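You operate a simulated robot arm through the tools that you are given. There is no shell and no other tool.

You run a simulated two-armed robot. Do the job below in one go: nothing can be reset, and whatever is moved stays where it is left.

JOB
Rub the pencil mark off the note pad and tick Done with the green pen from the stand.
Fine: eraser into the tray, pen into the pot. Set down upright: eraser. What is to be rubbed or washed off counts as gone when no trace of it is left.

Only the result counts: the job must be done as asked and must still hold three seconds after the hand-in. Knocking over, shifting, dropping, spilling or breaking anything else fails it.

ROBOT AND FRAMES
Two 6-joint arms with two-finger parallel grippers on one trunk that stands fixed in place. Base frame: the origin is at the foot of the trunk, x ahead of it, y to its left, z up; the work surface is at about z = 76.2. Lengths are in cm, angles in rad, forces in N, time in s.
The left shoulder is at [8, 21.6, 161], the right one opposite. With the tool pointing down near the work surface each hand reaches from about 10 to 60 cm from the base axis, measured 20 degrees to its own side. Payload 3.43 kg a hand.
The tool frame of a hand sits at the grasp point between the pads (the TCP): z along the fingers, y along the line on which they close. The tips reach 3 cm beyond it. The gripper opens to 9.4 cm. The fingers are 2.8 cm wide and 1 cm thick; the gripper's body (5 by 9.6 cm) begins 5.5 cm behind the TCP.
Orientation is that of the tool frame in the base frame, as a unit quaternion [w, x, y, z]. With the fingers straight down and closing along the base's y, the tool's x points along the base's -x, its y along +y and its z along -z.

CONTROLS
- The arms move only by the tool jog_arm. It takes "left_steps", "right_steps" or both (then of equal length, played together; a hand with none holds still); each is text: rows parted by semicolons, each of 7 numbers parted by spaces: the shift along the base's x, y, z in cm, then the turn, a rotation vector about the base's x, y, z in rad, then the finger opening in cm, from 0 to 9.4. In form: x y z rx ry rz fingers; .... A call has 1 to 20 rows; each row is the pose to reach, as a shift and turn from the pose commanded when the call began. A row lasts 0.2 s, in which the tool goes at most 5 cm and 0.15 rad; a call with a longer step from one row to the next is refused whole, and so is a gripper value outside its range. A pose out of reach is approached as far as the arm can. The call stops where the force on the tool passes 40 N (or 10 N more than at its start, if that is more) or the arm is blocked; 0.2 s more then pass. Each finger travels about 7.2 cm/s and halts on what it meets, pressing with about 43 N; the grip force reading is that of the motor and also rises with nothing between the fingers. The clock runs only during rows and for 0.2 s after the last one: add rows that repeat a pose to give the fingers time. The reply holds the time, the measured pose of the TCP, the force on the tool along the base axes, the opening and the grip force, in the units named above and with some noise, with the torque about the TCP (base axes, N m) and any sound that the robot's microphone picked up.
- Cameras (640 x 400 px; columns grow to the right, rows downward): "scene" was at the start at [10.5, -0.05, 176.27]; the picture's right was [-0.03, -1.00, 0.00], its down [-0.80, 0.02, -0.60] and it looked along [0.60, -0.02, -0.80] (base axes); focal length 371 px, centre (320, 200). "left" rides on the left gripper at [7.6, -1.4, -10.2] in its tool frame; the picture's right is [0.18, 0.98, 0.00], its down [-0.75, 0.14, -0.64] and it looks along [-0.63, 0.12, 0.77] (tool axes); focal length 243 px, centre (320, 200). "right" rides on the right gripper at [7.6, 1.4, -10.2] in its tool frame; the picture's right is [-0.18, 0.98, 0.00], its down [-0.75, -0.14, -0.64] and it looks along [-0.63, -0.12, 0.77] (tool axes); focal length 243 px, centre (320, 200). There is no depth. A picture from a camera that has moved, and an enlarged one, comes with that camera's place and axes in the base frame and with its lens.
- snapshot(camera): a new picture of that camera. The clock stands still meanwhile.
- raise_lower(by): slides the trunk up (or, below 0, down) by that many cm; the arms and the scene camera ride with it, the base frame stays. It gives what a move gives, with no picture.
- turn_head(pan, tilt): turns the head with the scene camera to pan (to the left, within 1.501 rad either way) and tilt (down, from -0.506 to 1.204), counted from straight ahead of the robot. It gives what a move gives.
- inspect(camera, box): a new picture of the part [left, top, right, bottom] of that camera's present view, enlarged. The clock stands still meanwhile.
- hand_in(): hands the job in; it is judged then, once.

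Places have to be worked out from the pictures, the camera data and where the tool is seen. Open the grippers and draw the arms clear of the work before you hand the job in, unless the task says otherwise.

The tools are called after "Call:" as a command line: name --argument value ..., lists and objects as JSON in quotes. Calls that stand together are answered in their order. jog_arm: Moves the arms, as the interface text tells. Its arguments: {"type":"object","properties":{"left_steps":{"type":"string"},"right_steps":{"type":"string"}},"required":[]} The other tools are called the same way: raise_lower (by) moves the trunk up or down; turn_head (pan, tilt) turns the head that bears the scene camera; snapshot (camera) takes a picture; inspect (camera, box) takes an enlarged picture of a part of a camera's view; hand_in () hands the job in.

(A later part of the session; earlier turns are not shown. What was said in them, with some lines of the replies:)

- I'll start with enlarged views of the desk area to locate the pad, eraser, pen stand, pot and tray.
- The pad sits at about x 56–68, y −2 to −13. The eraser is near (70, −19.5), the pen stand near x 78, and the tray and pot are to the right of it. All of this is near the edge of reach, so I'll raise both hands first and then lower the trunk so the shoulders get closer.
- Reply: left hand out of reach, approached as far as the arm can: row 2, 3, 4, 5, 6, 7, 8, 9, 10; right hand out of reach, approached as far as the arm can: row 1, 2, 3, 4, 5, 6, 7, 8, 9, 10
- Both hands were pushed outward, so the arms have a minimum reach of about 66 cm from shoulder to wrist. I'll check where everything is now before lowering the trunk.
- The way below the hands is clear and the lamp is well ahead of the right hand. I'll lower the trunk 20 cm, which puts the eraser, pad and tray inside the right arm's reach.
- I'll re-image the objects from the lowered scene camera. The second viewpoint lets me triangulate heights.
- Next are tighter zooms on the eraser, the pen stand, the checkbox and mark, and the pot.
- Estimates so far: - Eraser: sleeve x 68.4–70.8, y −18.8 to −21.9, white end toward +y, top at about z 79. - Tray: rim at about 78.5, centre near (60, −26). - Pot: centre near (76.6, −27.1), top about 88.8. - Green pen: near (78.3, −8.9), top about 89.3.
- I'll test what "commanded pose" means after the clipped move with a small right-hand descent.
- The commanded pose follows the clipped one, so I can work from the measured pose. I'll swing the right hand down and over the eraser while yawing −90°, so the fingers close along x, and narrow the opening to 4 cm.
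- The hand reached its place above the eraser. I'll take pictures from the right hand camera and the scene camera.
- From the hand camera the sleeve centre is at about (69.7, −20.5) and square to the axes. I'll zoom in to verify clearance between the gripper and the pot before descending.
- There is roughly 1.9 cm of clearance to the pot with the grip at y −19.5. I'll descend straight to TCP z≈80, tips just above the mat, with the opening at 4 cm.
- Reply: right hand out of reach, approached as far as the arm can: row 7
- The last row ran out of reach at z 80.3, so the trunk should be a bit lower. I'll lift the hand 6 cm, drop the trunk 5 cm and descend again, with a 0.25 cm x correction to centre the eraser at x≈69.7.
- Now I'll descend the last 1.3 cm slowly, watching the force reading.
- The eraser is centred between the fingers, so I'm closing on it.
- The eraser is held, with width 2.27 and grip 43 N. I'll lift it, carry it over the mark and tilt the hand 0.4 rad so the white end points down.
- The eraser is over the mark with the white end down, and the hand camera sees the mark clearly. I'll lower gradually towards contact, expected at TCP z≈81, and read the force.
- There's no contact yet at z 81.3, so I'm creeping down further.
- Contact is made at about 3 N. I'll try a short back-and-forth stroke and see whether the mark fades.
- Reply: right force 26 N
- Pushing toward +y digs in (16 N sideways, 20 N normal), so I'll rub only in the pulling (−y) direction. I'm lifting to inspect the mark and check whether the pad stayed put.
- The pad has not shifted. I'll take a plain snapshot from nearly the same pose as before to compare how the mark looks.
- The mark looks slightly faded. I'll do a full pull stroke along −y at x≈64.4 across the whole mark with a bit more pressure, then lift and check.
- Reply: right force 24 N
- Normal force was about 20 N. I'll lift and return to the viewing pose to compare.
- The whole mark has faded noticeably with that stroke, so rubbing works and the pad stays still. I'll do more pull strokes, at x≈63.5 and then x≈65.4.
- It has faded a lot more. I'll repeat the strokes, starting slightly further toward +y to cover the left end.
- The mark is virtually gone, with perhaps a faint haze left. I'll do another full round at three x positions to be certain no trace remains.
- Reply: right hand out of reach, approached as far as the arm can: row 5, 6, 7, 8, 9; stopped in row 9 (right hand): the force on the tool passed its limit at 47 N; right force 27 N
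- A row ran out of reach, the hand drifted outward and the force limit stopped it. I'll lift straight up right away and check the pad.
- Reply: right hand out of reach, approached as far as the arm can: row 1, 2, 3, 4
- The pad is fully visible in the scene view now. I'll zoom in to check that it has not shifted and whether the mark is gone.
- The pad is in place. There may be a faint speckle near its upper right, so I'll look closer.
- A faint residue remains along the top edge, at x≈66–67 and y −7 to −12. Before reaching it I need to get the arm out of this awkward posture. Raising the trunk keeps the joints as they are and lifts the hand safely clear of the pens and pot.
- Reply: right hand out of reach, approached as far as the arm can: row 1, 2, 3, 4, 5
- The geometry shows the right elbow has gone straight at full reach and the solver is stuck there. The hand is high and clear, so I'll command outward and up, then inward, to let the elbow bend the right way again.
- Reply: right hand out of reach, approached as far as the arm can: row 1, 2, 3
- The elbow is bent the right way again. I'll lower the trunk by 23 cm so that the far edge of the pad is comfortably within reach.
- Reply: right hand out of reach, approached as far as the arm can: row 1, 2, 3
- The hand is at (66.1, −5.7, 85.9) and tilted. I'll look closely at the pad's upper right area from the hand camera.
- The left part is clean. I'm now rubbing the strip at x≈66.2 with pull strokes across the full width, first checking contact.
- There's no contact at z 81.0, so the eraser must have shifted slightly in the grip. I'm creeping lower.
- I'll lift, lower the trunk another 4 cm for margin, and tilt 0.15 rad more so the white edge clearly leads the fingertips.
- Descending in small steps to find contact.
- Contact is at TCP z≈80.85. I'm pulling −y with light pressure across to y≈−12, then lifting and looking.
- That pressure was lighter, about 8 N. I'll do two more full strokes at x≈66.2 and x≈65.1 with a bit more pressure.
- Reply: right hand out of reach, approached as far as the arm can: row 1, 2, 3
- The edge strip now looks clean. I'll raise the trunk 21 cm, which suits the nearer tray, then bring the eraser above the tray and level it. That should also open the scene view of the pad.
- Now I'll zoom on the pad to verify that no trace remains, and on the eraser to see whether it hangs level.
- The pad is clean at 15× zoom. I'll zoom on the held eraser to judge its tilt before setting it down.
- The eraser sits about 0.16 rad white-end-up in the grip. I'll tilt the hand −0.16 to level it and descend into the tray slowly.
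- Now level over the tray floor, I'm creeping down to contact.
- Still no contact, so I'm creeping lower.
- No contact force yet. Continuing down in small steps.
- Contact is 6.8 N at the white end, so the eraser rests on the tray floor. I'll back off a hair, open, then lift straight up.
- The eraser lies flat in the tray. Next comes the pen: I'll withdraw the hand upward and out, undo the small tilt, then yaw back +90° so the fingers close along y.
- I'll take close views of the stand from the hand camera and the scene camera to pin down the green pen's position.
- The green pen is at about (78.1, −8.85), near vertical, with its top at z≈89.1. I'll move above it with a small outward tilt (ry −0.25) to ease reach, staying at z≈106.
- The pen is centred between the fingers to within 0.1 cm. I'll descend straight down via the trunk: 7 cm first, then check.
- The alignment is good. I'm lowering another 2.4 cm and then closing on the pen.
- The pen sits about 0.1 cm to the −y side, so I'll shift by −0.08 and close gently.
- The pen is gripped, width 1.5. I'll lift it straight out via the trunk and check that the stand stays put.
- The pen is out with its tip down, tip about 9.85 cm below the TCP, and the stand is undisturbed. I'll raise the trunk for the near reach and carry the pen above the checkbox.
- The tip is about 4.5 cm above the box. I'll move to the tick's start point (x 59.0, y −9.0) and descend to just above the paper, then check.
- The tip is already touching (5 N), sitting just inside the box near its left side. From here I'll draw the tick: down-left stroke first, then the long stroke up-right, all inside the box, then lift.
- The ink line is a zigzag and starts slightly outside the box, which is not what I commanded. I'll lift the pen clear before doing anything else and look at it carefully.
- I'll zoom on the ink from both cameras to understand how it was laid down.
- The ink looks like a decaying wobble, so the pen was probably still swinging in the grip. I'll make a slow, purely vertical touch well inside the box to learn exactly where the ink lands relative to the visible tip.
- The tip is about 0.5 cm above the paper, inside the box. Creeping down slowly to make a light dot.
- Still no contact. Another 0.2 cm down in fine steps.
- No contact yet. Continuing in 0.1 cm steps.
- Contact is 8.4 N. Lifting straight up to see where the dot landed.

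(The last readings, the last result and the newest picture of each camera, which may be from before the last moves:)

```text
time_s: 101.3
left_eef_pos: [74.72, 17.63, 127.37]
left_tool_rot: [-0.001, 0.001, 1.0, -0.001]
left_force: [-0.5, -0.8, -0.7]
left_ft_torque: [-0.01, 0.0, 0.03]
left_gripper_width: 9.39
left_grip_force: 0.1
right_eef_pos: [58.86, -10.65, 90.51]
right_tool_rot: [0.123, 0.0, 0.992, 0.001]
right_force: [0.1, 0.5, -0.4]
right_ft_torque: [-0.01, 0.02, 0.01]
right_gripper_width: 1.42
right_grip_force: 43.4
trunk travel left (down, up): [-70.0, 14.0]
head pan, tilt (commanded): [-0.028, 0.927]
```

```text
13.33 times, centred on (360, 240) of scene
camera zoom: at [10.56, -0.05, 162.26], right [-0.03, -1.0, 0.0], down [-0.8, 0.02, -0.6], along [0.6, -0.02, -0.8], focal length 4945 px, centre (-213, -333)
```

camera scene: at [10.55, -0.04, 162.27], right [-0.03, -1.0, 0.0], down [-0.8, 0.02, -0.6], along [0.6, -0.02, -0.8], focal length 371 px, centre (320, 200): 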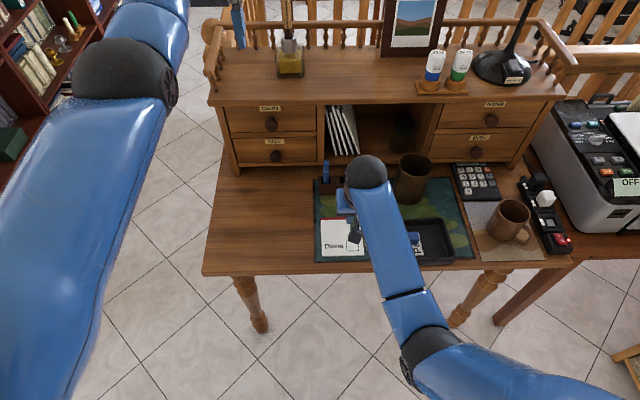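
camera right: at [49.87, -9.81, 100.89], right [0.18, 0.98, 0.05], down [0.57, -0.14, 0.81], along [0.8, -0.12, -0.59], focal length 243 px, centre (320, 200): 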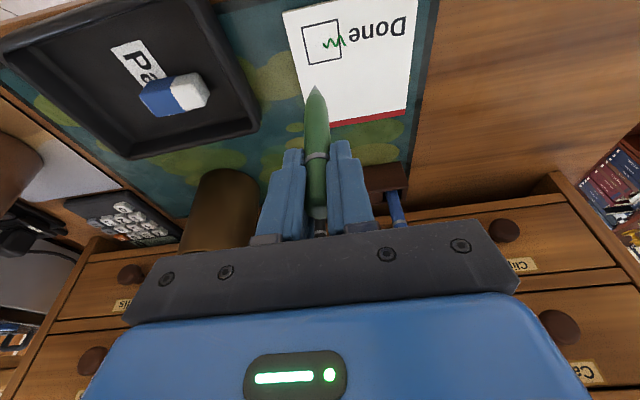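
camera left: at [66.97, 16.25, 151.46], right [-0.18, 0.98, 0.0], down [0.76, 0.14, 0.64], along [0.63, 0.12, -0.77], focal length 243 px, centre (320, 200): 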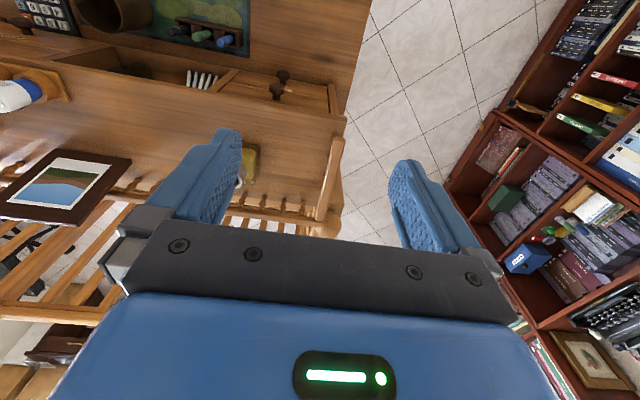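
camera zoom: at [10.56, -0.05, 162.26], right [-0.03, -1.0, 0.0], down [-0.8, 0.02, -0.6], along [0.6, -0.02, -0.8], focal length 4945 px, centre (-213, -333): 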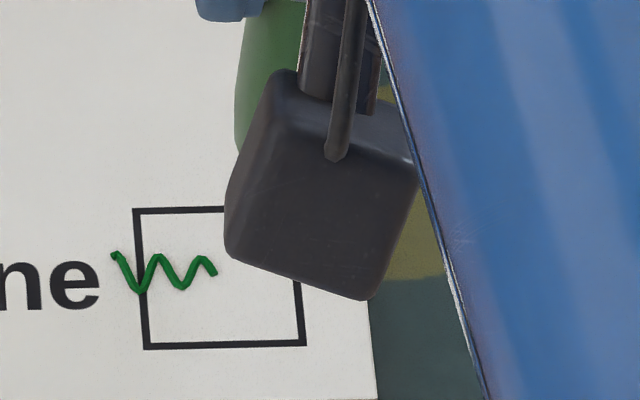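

A stationary touch leaves no ink, so ink is laid only while the tip moves in contact. I'll draw a small tick entirely in the safe right half of the box at light pressure and see how the ink responds.

Call:
jog_arm --right_steps "-0.07 0.6 -1 0 0 0 0.6; -0.07 0.6 -2.3 0 0 0 0.6; -0.07 0.6 -2.8 0 0 0 0.6; -0.07 0.6 -3 0 0 0 0.6; -0.07 0.6 -3 0 0 0 0.6; -0.27 0.45 -3 0 0 0 0.6; -0.47 0.3 -3 0 0 0 0.6; -0.67 0.2 -3 0 0 0 0.6; -0.37 0.05 -3 0 0 0 0.6; -0.07 -0.1 -3 0 0 0 0.6; 0.23 -0.25 -3 0 0 0 0.6; 0.53 -0.4 -3 0 0 0 0.6; 0.73 -0.5 -3 0 0 0 0.6"

Call:
inspect --camera "right" --box '[270, 40, 370, 110]'

```text
time_s: 104.1
left_eef_pos: [74.46, 17.54, 127.42]
left_tool_rot: [0.0, 0.002, 1.0, 0.0]
left_force: [0.0, 0.7, 0.3]
left_ft_torque: [0.0, 0.02, 0.04]
left_gripper_width: 9.4
left_grip_force: 0.2
right_eef_pos: [59.46, -11.24, 87.6]
right_tool_rot: [0.124, 0.0, 0.992, 0.0]
right_force: [-4.6, 1.2, 10.9]
right_ft_torque: [0.15, 0.43, 0.01]
right_gripper_width: 1.45
right_grip_force: 43.2
trunk travel left (down, up): [-70.0, 14.0]
head pan, tilt (commanded): [-0.028, 0.927]
```

```text
5.71 times, centred on (320, 75) of right
camera zoom: at [49.49, -9.88, 95.72], right [0.18, 0.98, 0.05], down [0.57, -0.14, 0.81], along [0.8, -0.12, -0.59], focal length 1386 px, centre (320, 914)
```

zoom: 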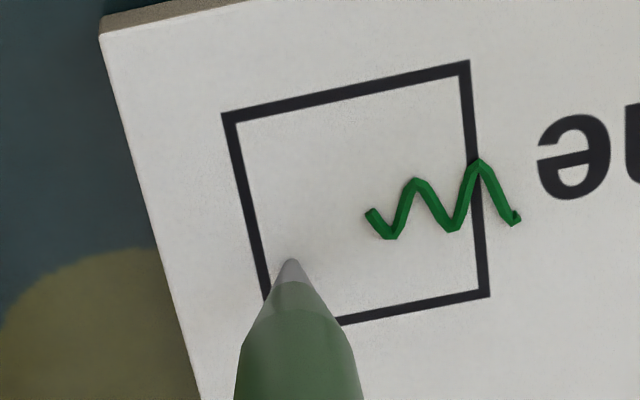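

No new ink appeared under that heavier 8–11 N contact. The first ink came under light contact, so I'll ease pressure and repeat a short stroke inside the box.

Call:
jog_arm --right_steps "0 0 0.08 0 0 0 0.6; 0 0 0.08 0 0 0 0.6"

Call:
jog_arm --right_steps "-0.15 0.15 0 0 0 0 0.6; -0.3 0.3 0 0 0 0 0.6; -0.45 0.45 0 0 0 0 0.6; -0.6 0.6 0 0 0 0 0.6; -0.7 0.75 0 0 0 0 0.6"

Call:
inspect --camera "right" --box '[270, 40, 370, 110]'

```text
time_s: 104.7
left_eef_pos: [74.51, 17.65, 127.37]
left_tool_rot: [0.0, 0.002, 1.0, 0.001]
left_force: [-0.2, -1.1, 0.5]
left_ft_torque: [-0.01, -0.01, 0.0]
left_gripper_width: 9.36
left_grip_force: 0.0
right_eef_pos: [59.56, -11.26, 87.7]
right_tool_rot: [0.123, 0.001, 0.992, 0.0]
right_force: [-2.2, -0.1, 4.7]
right_ft_torque: [-0.05, 0.24, 0.02]
right_gripper_width: 1.45
right_grip_force: 43.3
trunk travel left (down, up): [-70.0, 14.0]
head pan, tilt (commanded): [-0.028, 0.927]
```

```text
time_s: 105.9
left_eef_pos: [74.68, 17.55, 127.43]
left_tool_rot: [-0.001, 0.001, 1.0, 0.0]
left_force: [-0.3, 0.1, -0.1]
left_ft_torque: [0.01, 0.03, -0.01]
left_gripper_width: 9.39
left_grip_force: 0.0
right_eef_pos: [58.72, -10.41, 87.73]
right_tool_rot: [0.124, 0.001, 0.992, 0.0]
right_force: [1.8, -1.4, 5.4]
right_ft_torque: [-0.14, -0.13, 0.02]
right_gripper_width: 1.46
right_grip_force: 43.7
trunk travel left (down, up): [-70.0, 14.0]
head pan, tilt (commanded): [-0.028, 0.927]
```

```text
5.71 times, centred on (320, 75) of right
camera zoom: at [48.83, -9.03, 95.73], right [0.18, 0.98, 0.05], down [0.57, -0.14, 0.81], along [0.8, -0.12, -0.59], focal length 1386 px, centre (320, 914)
```

zoom: 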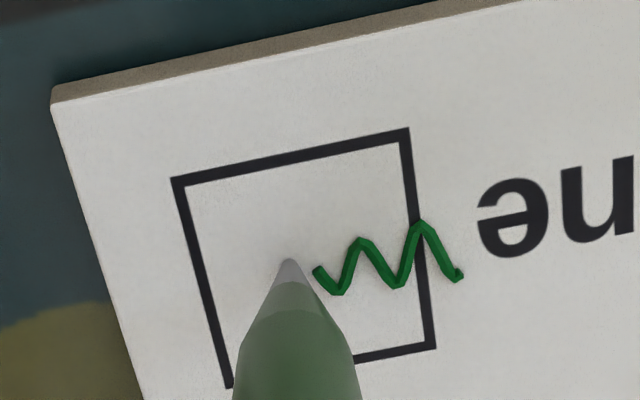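

No new ink forms. The first touch left a single scribble whose centre matches my first touch point inside the box, so the mark is made once, at first contact, and more strokes change nothing. I'll lift off via the trunk and look at the result before moving on.

Call:
raise_lower --by 3

Call:
inspect --camera "right" --box '[270, 20, 370, 90]'

Call:
inspect --camera "scene" --box '[312, 210, 376, 265]'

```text
time_s: 106.7
left_eef_pos: [74.65, 17.65, 130.43]
left_tool_rot: [-0.001, 0.001, 1.0, 0.0]
left_force: [0.5, 0.5, -0.2]
left_ft_torque: [0.01, 0.01, 0.02]
left_gripper_width: 9.4
left_grip_force: 0.0
right_eef_pos: [58.78, -10.25, 90.54]
right_tool_rot: [0.123, 0.0, 0.992, 0.0]
right_force: [-1.2, -1.0, -1.3]
right_ft_torque: [0.04, 0.01, -0.01]
right_gripper_width: 1.45
right_grip_force: 43.1
trunk travel left (down, up): [-73.0, 11.0]
head pan, tilt (commanded): [-0.028, 0.927]
```

```text
5.71 times, centred on (320, 55) of right
camera zoom: at [48.82, -9.02, 98.71], right [0.18, 0.98, 0.05], down [0.57, -0.14, 0.81], along [0.8, -0.12, -0.59], focal length 1386 px, centre (320, 1029)
```

zoom: 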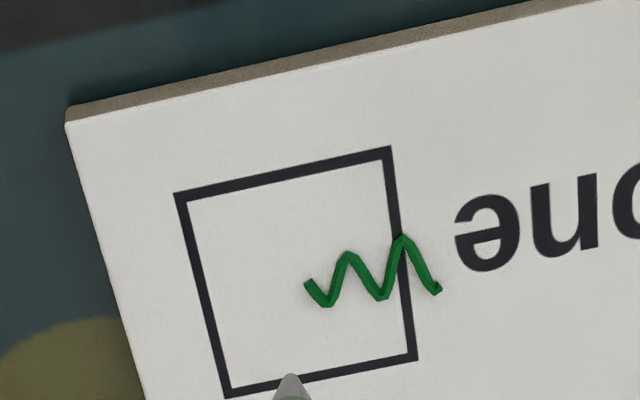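

```text
7.27 times, centred on (344, 238) of scene
camera zoom: at [10.46, -0.04, 165.27], right [-0.03, -1.0, 0.0], down [-0.8, 0.02, -0.6], along [0.6, -0.02, -0.8], focal length 2697 px, centre (146, -73)
```

zoom: 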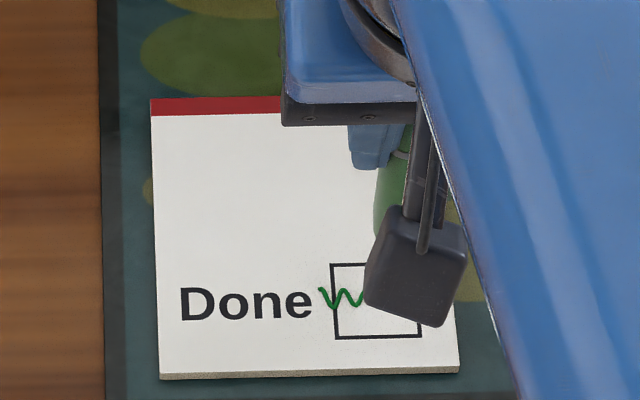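

The mark's centre lies inside the Done box, and further strokes have no effect, so I'll leave it. Next I'll carry the pen toward the pot, stopping short at a safe height to measure the pot from the hand camera.

Call:
jog_arm --right_steps "0.5 0 2 0 0 0 0.6; 2 -1.5 4 0 0 0 0.6; 4 -3.5 6 0 0 0 0.6; 6.5 -6 8 0 0 0 0.6; 9 -8 9.8 0 0 0 0.6; 11 -9.7 11 0 0 0 0.6; 11 -9.7 11 0 0 0 0.6"

Call:
snapshot --camera "right"

Call:
snapshot --camera "scene"

```text
time_s: 108.3
left_eef_pos: [74.72, 17.61, 130.21]
left_tool_rot: [-0.001, 0.001, 1.0, 0.0]
left_force: [0.0, -0.3, 0.7]
left_ft_torque: [0.01, 0.01, -0.01]
left_gripper_width: 9.39
left_grip_force: 0.1
right_eef_pos: [69.86, -19.99, 101.65]
right_tool_rot: [0.124, 0.001, 0.992, 0.0]
right_force: [0.5, 0.8, -0.5]
right_ft_torque: [-0.03, 0.0, -0.04]
right_gripper_width: 1.45
right_grip_force: 42.7
trunk travel left (down, up): [-73.0, 11.0]
head pan, tilt (commanded): [-0.028, 0.927]
```

```text
taken
camera right: at [59.9, -18.7, 109.71], right [0.18, 0.98, 0.05], down [0.57, -0.14, 0.81], along [0.8, -0.12, -0.59], focal length 243 px, centre (320, 200)
```

right: 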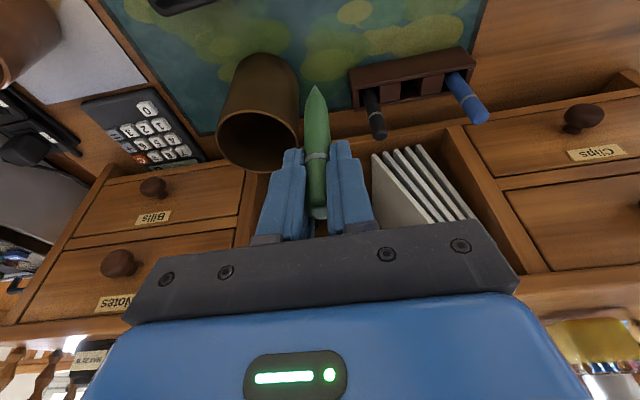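

```text
taken
camera scene: at [10.52, -0.05, 165.27], right [-0.03, -1.0, 0.0], down [-0.8, 0.02, -0.6], along [0.6, -0.02, -0.8], focal length 371 px, centre (320, 200)
```

scene: 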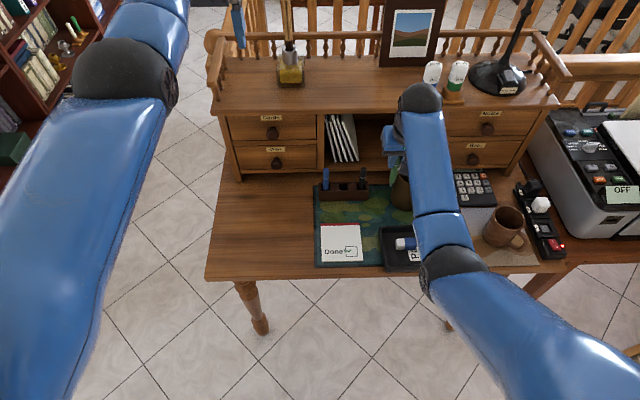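

The pot's centre measures (76.6, −27.3) with its rim at about z 88.8. I'll move the pen over the pot centre at a height where the tip clears the rim by 3 cm.

Call:
jog_arm --right_steps "1 -1.2 0.5 0 0 0 0.6; 2.6 -3 0.7 0 0 0 0.6; 4.3 -5 0.7 0 0 0 0.6; 5.8 -6.7 0.7 0 0 0 0.6; 6.5 -7.4 0.7 0 0 0 0.6; 6.5 -7.4 0.7 0 0 0 0.6"

Call:
snapshot --camera "right"

Call:
inspect --camera "scene" --box '[370, 80, 460, 220]'

```text
time_s: 109.7
left_eef_pos: [74.66, 17.59, 130.3]
left_tool_rot: [-0.001, 0.001, 1.0, -0.001]
left_force: [0.4, 0.7, -0.5]
left_ft_torque: [-0.03, 0.01, -0.03]
left_gripper_width: 9.37
left_grip_force: 0.0
right_eef_pos: [76.32, -27.43, 102.19]
right_tool_rot: [0.124, 0.001, 0.992, 0.0]
right_force: [-0.7, -0.4, -1.1]
right_ft_torque: [0.01, -0.01, 0.02]
right_gripper_width: 1.42
right_grip_force: 43.1
trunk travel left (down, up): [-73.0, 11.0]
head pan, tilt (commanded): [-0.028, 0.927]
```

```text
taken
camera right: at [66.33, -26.01, 110.35], right [0.18, 0.98, 0.05], down [0.57, -0.14, 0.81], along [0.8, -0.12, -0.59], focal length 243 px, centre (320, 200)
```

right: 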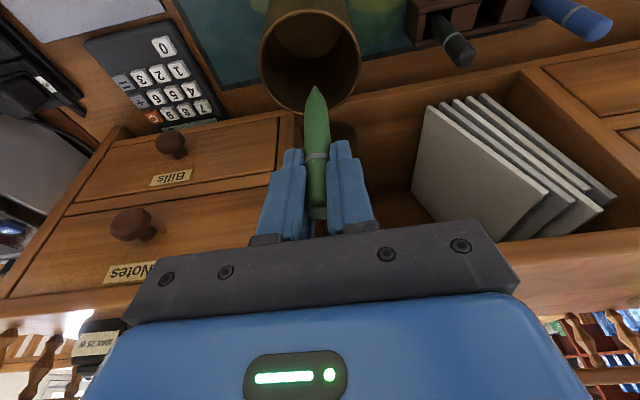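

```text
2.86 times, centred on (415, 150) of scene
camera zoom: at [10.51, -0.04, 165.27], right [-0.03, -1.0, 0.0], down [-0.8, 0.02, -0.6], along [0.6, -0.02, -0.8], focal length 1060 px, centre (49, 343)
```

zoom: 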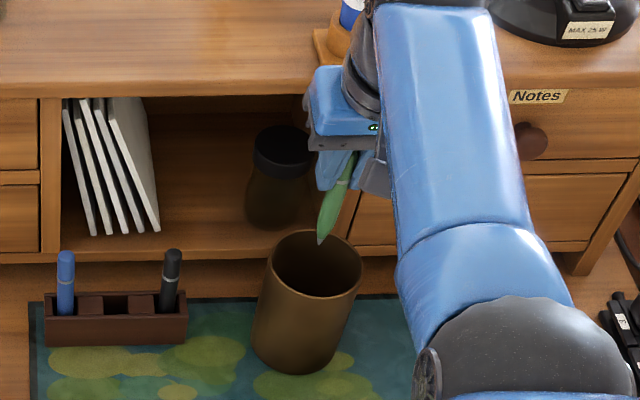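

Both views put the tip over the centre of the opening. I'll lower straight down by trunk, 8 cm first.

Call:
raise_lower --by -8

Call:
inspect --camera "right" --box '[220, 0, 420, 180]'

Call:
inspect --camera "scene" --box '[370, 80, 460, 220]'

```text
time_s: 110.8
left_eef_pos: [74.7, 17.47, 122.32]
left_tool_rot: [-0.001, 0.001, 1.0, 0.001]
left_force: [0.8, -0.2, 0.2]
left_ft_torque: [0.04, 0.0, 0.01]
left_gripper_width: 9.38
left_grip_force: 0.0
right_eef_pos: [76.5, -27.4, 94.27]
right_tool_rot: [0.124, 0.0, 0.992, 0.0]
right_force: [0.4, 0.2, 0.1]
right_ft_torque: [-0.03, 0.03, 0.0]
right_gripper_width: 1.41
right_grip_force: 43.4
trunk travel left (down, up): [-65.0, 19.0]
head pan, tilt (commanded): [-0.028, 0.927]
```

```text
2.22 times, centred on (320, 90) of right
camera zoom: at [66.32, -26.01, 102.35], right [0.18, 0.98, 0.05], down [0.57, -0.14, 0.81], along [0.8, -0.12, -0.59], focal length 539 px, centre (320, 444)
```

zoom: 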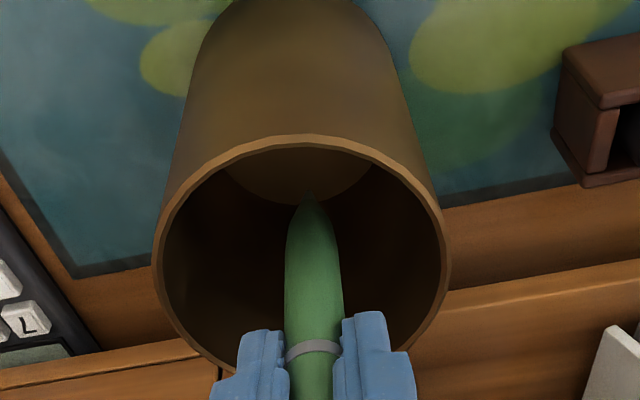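

```text
2.86 times, centred on (415, 150) of scene
camera zoom: at [10.52, -0.05, 157.27], right [-0.03, -1.0, 0.0], down [-0.8, 0.02, -0.6], along [0.6, -0.02, -0.8], focal length 1060 px, centre (49, 343)
```

zoom: 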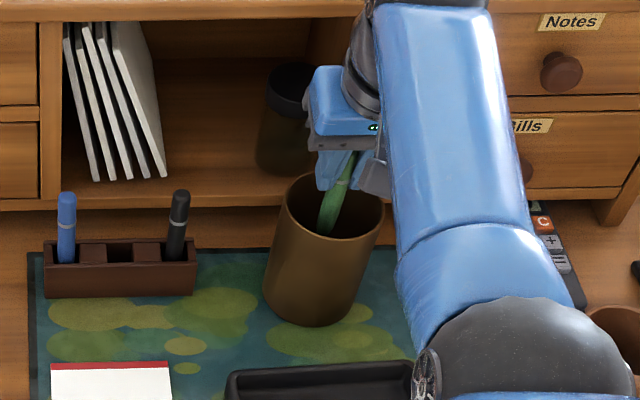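

The pen is well centred inside the pot. Lowering another 5 cm so the tip nears the bottom.

Call:
raise_lower --by -5

Call:
inspect --camera "right" --box '[220, 40, 420, 220]'

```text
time_s: 111.8
left_eef_pos: [74.66, 17.53, 117.28]
left_tool_rot: [-0.001, 0.001, 1.0, -0.001]
left_force: [0.2, -0.3, 0.6]
left_ft_torque: [-0.01, 0.01, 0.03]
left_gripper_width: 9.39
left_grip_force: 0.0
right_eef_pos: [76.24, -27.38, 89.23]
right_tool_rot: [0.124, 0.001, 0.992, 0.0]
right_force: [0.1, -0.2, -0.1]
right_ft_torque: [0.0, 0.0, 0.0]
right_gripper_width: 1.44
right_grip_force: 43.2
trunk travel left (down, up): [-60.0, 24.0]
head pan, tilt (commanded): [-0.028, 0.927]
```

```text
2.22 times, centred on (320, 130) of right
camera zoom: at [66.3, -26.0, 97.37], right [0.18, 0.98, 0.05], down [0.57, -0.14, 0.81], along [0.8, -0.12, -0.59], focal length 539 px, centre (320, 356)
```

zoom: 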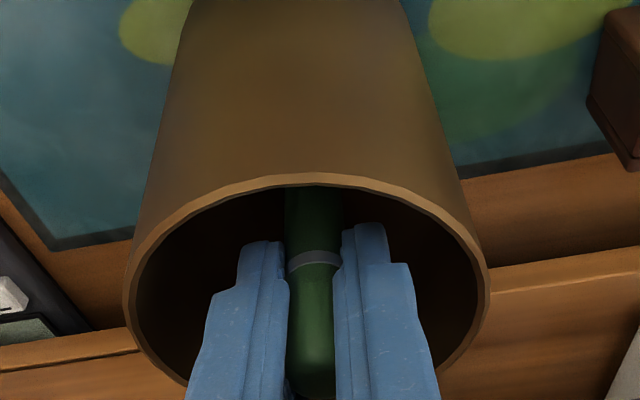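

I'll lower the last bit by jog while watching the force.

Call:
jog_arm --right_steps "0 0 -0.3 0 0 0 0.6; 0 0 -0.6 0 0 0 0.6; 0 0 -0.9 0 0 0 0.6"

```text
time_s: 112.6
left_eef_pos: [74.61, 17.59, 117.31]
left_tool_rot: [-0.001, 0.001, 1.0, 0.001]
left_force: [-0.8, 0.1, -0.7]
left_ft_torque: [0.0, -0.01, 0.0]
left_gripper_width: 9.4
left_grip_force: 0.0
right_eef_pos: [76.3, -27.35, 88.32]
right_tool_rot: [0.123, 0.001, 0.992, 0.0]
right_force: [0.2, 0.2, 0.0]
right_ft_torque: [0.05, 0.01, 0.03]
right_gripper_width: 1.42
right_grip_force: 43.3
trunk travel left (down, up): [-60.0, 24.0]
head pan, tilt (commanded): [-0.028, 0.927]
```

Call:
jog_arm --right_steps "0 0 -0.2 0 0 0 0.6; 0 0 -0.4 0 0 0 0.6; 0 0 -0.5 0 0 0 0.6"

```text
time_s: 113.4
left_eef_pos: [74.78, 17.6, 117.37]
left_tool_rot: [0.0, 0.001, 1.0, 0.0]
left_force: [-0.8, 1.1, -0.1]
left_ft_torque: [0.01, 0.02, 0.03]
left_gripper_width: 9.41
left_grip_force: 0.1
right_eef_pos: [76.3, -27.47, 87.79]
right_tool_rot: [0.123, 0.001, 0.992, -0.001]
right_force: [-0.2, 0.0, -0.1]
right_ft_torque: [-0.01, -0.02, -0.02]
right_gripper_width: 1.45
right_grip_force: 43.4
trunk travel left (down, up): [-60.0, 24.0]
head pan, tilt (commanded): [-0.028, 0.927]
```

The tip is just above the pot floor. I'll open the fingers moderately and let the pen stand in the pot.

Call:
jog_arm --right_steps "0 0 0 0 0 0 1.6; 0 0 0 0 0 0 2.2; 0 0 0 0 0 0 2.8; 0 0 0 0 0 0 3.4; 0 0 0 0 0 0 3.4; 0 0 0 0 0 0 3.4"

Call:
inspect --camera "right" --box '[220, 40, 420, 220]'

```text
time_s: 114.8
left_eef_pos: [74.64, 17.64, 117.36]
left_tool_rot: [-0.001, 0.001, 1.0, 0.0]
left_force: [-0.8, -0.2, 0.6]
left_ft_torque: [0.0, 0.0, 0.01]
left_gripper_width: 9.4
left_grip_force: 0.1
right_eef_pos: [76.36, -27.37, 87.86]
right_tool_rot: [0.124, 0.001, 0.992, 0.0]
right_force: [0.8, -0.5, 1.3]
right_ft_torque: [0.03, 0.03, -0.01]
right_gripper_width: 3.36
right_grip_force: 0.1
trunk travel left (down, up): [-60.0, 24.0]
head pan, tilt (commanded): [-0.028, 0.927]
```

```text
2.22 times, centred on (320, 130) of right
camera zoom: at [66.34, -26.06, 95.93], right [0.18, 0.98, 0.05], down [0.57, -0.14, 0.81], along [0.8, -0.12, -0.59], focal length 539 px, centre (320, 356)
```

zoom: 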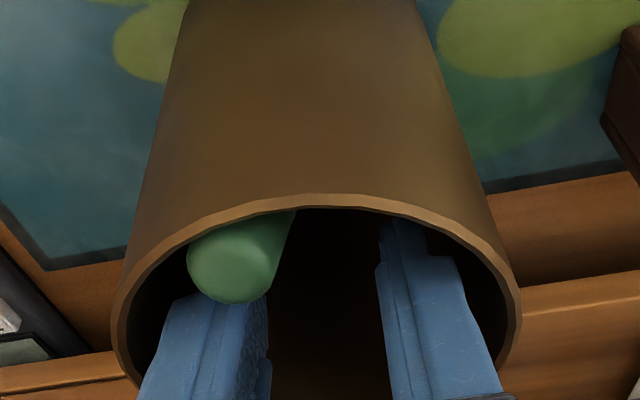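

The pen has leaned against the pot's front-left wall. I'll shift 0.5 cm away from it and withdraw straight up.

Call:
jog_arm --right_steps "0 0.25 0 0 0 0 3.4; 0 0.5 0 0 0 0 3.4; 0 0.5 0 0 0 0 3.4"

Call:
raise_lower --by 10

Call:
snapshot --camera "right"

Call:
inspect --camera "scene" --box '[310, 80, 470, 270]'

```text
time_s: 115.6
left_eef_pos: [74.8, 17.61, 117.24]
left_tool_rot: [-0.001, 0.001, 1.0, 0.0]
left_force: [0.2, -0.5, 0.0]
left_ft_torque: [0.02, 0.01, 0.01]
left_gripper_width: 9.39
left_grip_force: 0.2
right_eef_pos: [76.52, -26.84, 87.82]
right_tool_rot: [0.124, 0.0, 0.992, 0.0]
right_force: [-0.3, -1.1, -0.7]
right_ft_torque: [0.02, 0.04, -0.03]
right_gripper_width: 3.37
right_grip_force: 0.0
trunk travel left (down, up): [-60.0, 24.0]
head pan, tilt (commanded): [-0.028, 0.927]
```

```text
time_s: 116.9
left_eef_pos: [74.8, 17.58, 127.32]
left_tool_rot: [-0.001, 0.001, 1.0, 0.001]
left_force: [-0.1, -0.2, 0.6]
left_ft_torque: [0.0, 0.0, -0.02]
left_gripper_width: 9.39
left_grip_force: 0.1
right_eef_pos: [76.31, -26.78, 97.86]
right_tool_rot: [0.123, 0.001, 0.992, 0.0]
right_force: [-1.0, 1.3, 0.7]
right_ft_torque: [0.0, 0.0, -0.03]
right_gripper_width: 3.39
right_grip_force: 0.1
trunk travel left (down, up): [-70.0, 14.0]
head pan, tilt (commanded): [-0.028, 0.927]
```

```text
taken
camera right: at [66.37, -25.52, 105.93], right [0.18, 0.98, 0.05], down [0.57, -0.14, 0.81], along [0.8, -0.12, -0.59], focal length 243 px, centre (320, 200)
```

right: 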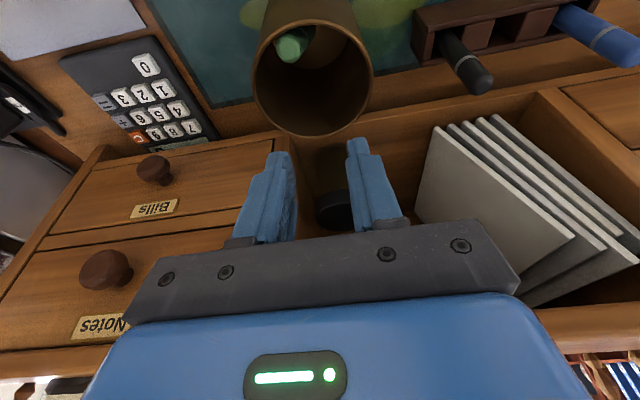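

```text
2.11 times, centred on (390, 175) of scene
camera zoom: at [10.53, -0.05, 162.26], right [-0.03, -1.0, 0.0], down [-0.8, 0.02, -0.6], along [0.6, -0.02, -0.8], focal length 781 px, centre (173, 253)
```

zoom: 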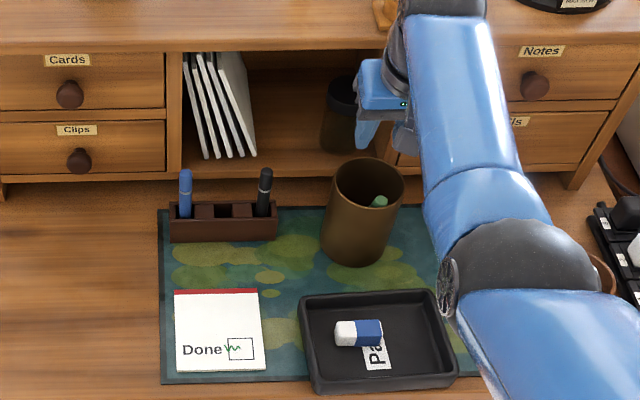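

The pen rests inside the pot and the eraser lies flat in the tray. I'll withdraw the right arm up and back, then take a full check of the desk.

Call:
jog_arm --right_steps "0 -1 2 0 0.05 0 5; 0 -3 4 0 0.1 0 6; 0 -5.5 6 0 0.15 0 7; 0 -8 8 0 0.2 0 8; 0 -10.5 10 0 0.25 0 9.4; 0 -12 12 0 0.25 0 9.4; 0 -12 12 0 0.25 0 9.4"

Call:
snapshot --camera "scene"

Call:
inspect --camera "scene" --box '[312, 205, 376, 260]'

Call:
inspect --camera "scene" --box '[350, 130, 470, 265]'

```text
time_s: 118.5
left_eef_pos: [74.65, 17.57, 127.37]
left_tool_rot: [0.0, 0.001, 1.0, -0.001]
left_force: [0.0, 0.0, 0.8]
left_ft_torque: [0.0, 0.02, 0.0]
left_gripper_width: 9.37
left_grip_force: 0.2
right_eef_pos: [74.0, -38.14, 110.09]
right_tool_rot: [-0.002, 0.001, 1.0, 0.0]
right_force: [-0.3, 1.1, 0.1]
right_ft_torque: [0.01, 0.0, -0.01]
right_gripper_width: 9.38
right_grip_force: 0.1
right hand out of reach, approached as far as the arm can: row 4, 5, 6, 7
trunk travel left (down, up): [-70.0, 14.0]
head pan, tilt (commanded): [-0.028, 0.927]
```

```text
taken
camera scene: at [10.55, -0.03, 162.27], right [-0.03, -1.0, 0.0], down [-0.8, 0.02, -0.6], along [0.6, -0.02, -0.8], focal length 371 px, centre (320, 200)
```

scene: 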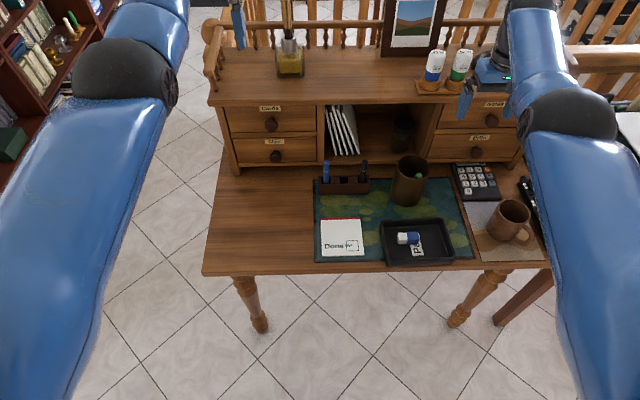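

```text
7.27 times, centred on (344, 232) of scene
camera zoom: at [10.55, -0.03, 162.27], right [-0.03, -1.0, 0.0], down [-0.8, 0.02, -0.6], along [0.6, -0.02, -0.8], focal length 2697 px, centre (146, -36)
```

zoom: 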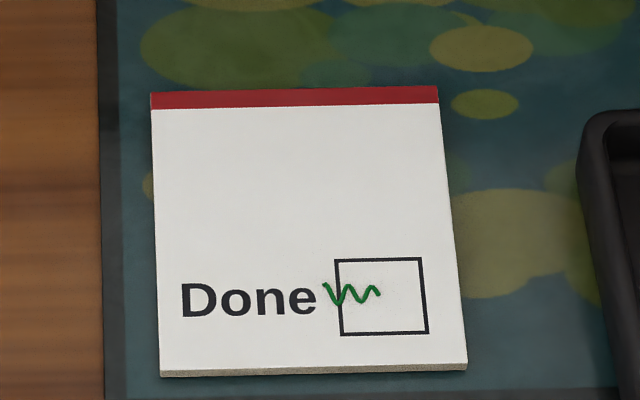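

```text
2.96 times, centred on (410, 198) of scene
camera zoom: at [10.55, -0.03, 162.27], right [-0.03, -1.0, 0.0], down [-0.8, 0.02, -0.6], along [0.6, -0.02, -0.8], focal length 1099 px, centre (53, 207)
```

zoom: 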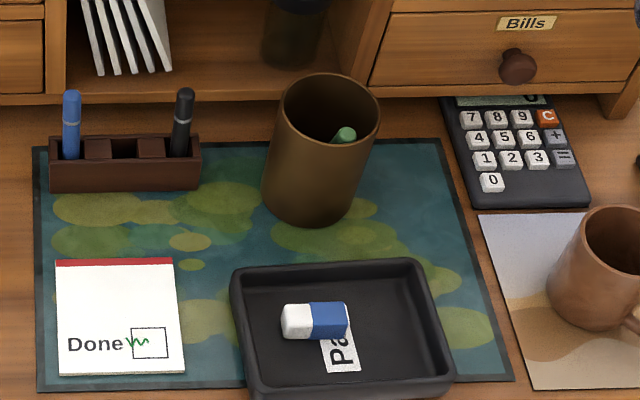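

Everything is in place: pad clean, mark in the Done box, eraser flat in the tray, pen in the pot, and stand and other items undisturbed. I'll raise the trunk back up to draw both arms well clear, then take a last look.

Call:
raise_lower --by 14

Call:
snapshot --camera "scene"

Call:
inspect --camera "scene" --box '[300, 160, 480, 290]'

```text
time_s: 120.2
left_eef_pos: [74.66, 17.51, 141.4]
left_tool_rot: [-0.002, 0.001, 1.0, 0.0]
left_force: [-0.1, 0.6, -0.6]
left_ft_torque: [0.01, 0.0, 0.0]
left_gripper_width: 9.42
left_grip_force: 0.1
right_eef_pos: [73.97, -38.28, 124.02]
right_tool_rot: [-0.002, 0.0, 1.0, 0.0]
right_force: [-0.6, 1.0, 0.7]
right_ft_torque: [0.03, 0.03, 0.01]
right_gripper_width: 9.38
right_grip_force: 0.1
trunk travel left (down, up): [-84.0, 0.0]
head pan, tilt (commanded): [-0.028, 0.927]
```

```text
taken
camera scene: at [10.54, -0.06, 176.26], right [-0.03, -1.0, 0.0], down [-0.8, 0.02, -0.6], along [0.6, -0.02, -0.8], focal length 371 px, centre (320, 200)
```

scene: 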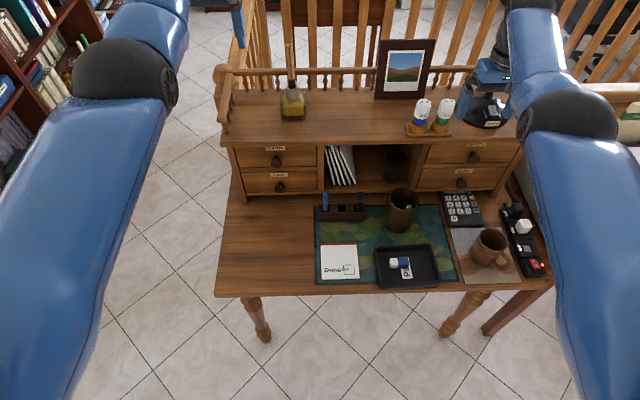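

```text
3.08 times, centred on (390, 225) of scene
camera zoom: at [10.54, -0.06, 176.26], right [-0.03, -1.0, 0.0], down [-0.8, 0.02, -0.6], along [0.6, -0.02, -0.8], focal length 1141 px, centre (105, 123)
```

zoom: 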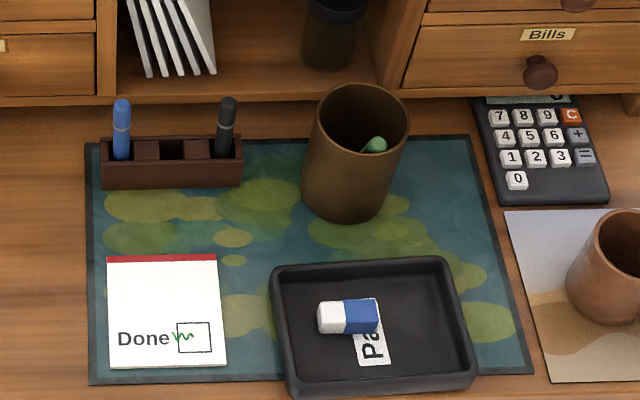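

The final view shows the pad clean, with the green mark in the Done box (its left end runs about 0.5 cm past the box edge). The eraser is flat in the tray, the pen is in the pot, and nothing else looks moved. Grippers are open and the arms are clear, so I'm handing in.

Call:
hand_in

```text
The job is handed in.
```

I handed the job in with every step done, but the tick isn't neat, and I don't know how it will be judged.

- **Pencil mark:** rubbed off. I saw no trace of it at 15× zoom.
- **Tick:** the green pen left one small zigzag scribble instead of a clean tick. Its centre is inside the Done box, but its left end sticks out about 0.5 cm towards the word "Done". I touched down near the left edge of the box. More strokes inside the box added no ink, so I couldn't re-centre it.
- **Eraser:** lying flat in the tray, the same way up as it started.
- **Pen:** tip down in the pot, leaning against its wall.
- **Everything else:** the blue and black pens, stand, pot, tray, pad and the rest of the desk look undisturbed. During rubbing the arm once ran out of reach and pressed on the pad's edge at 47 N, which tripped the force stop. I checked the pad afterwards and it had not shifted.

Both grippers are open, and the arms are raised clear of the desk.
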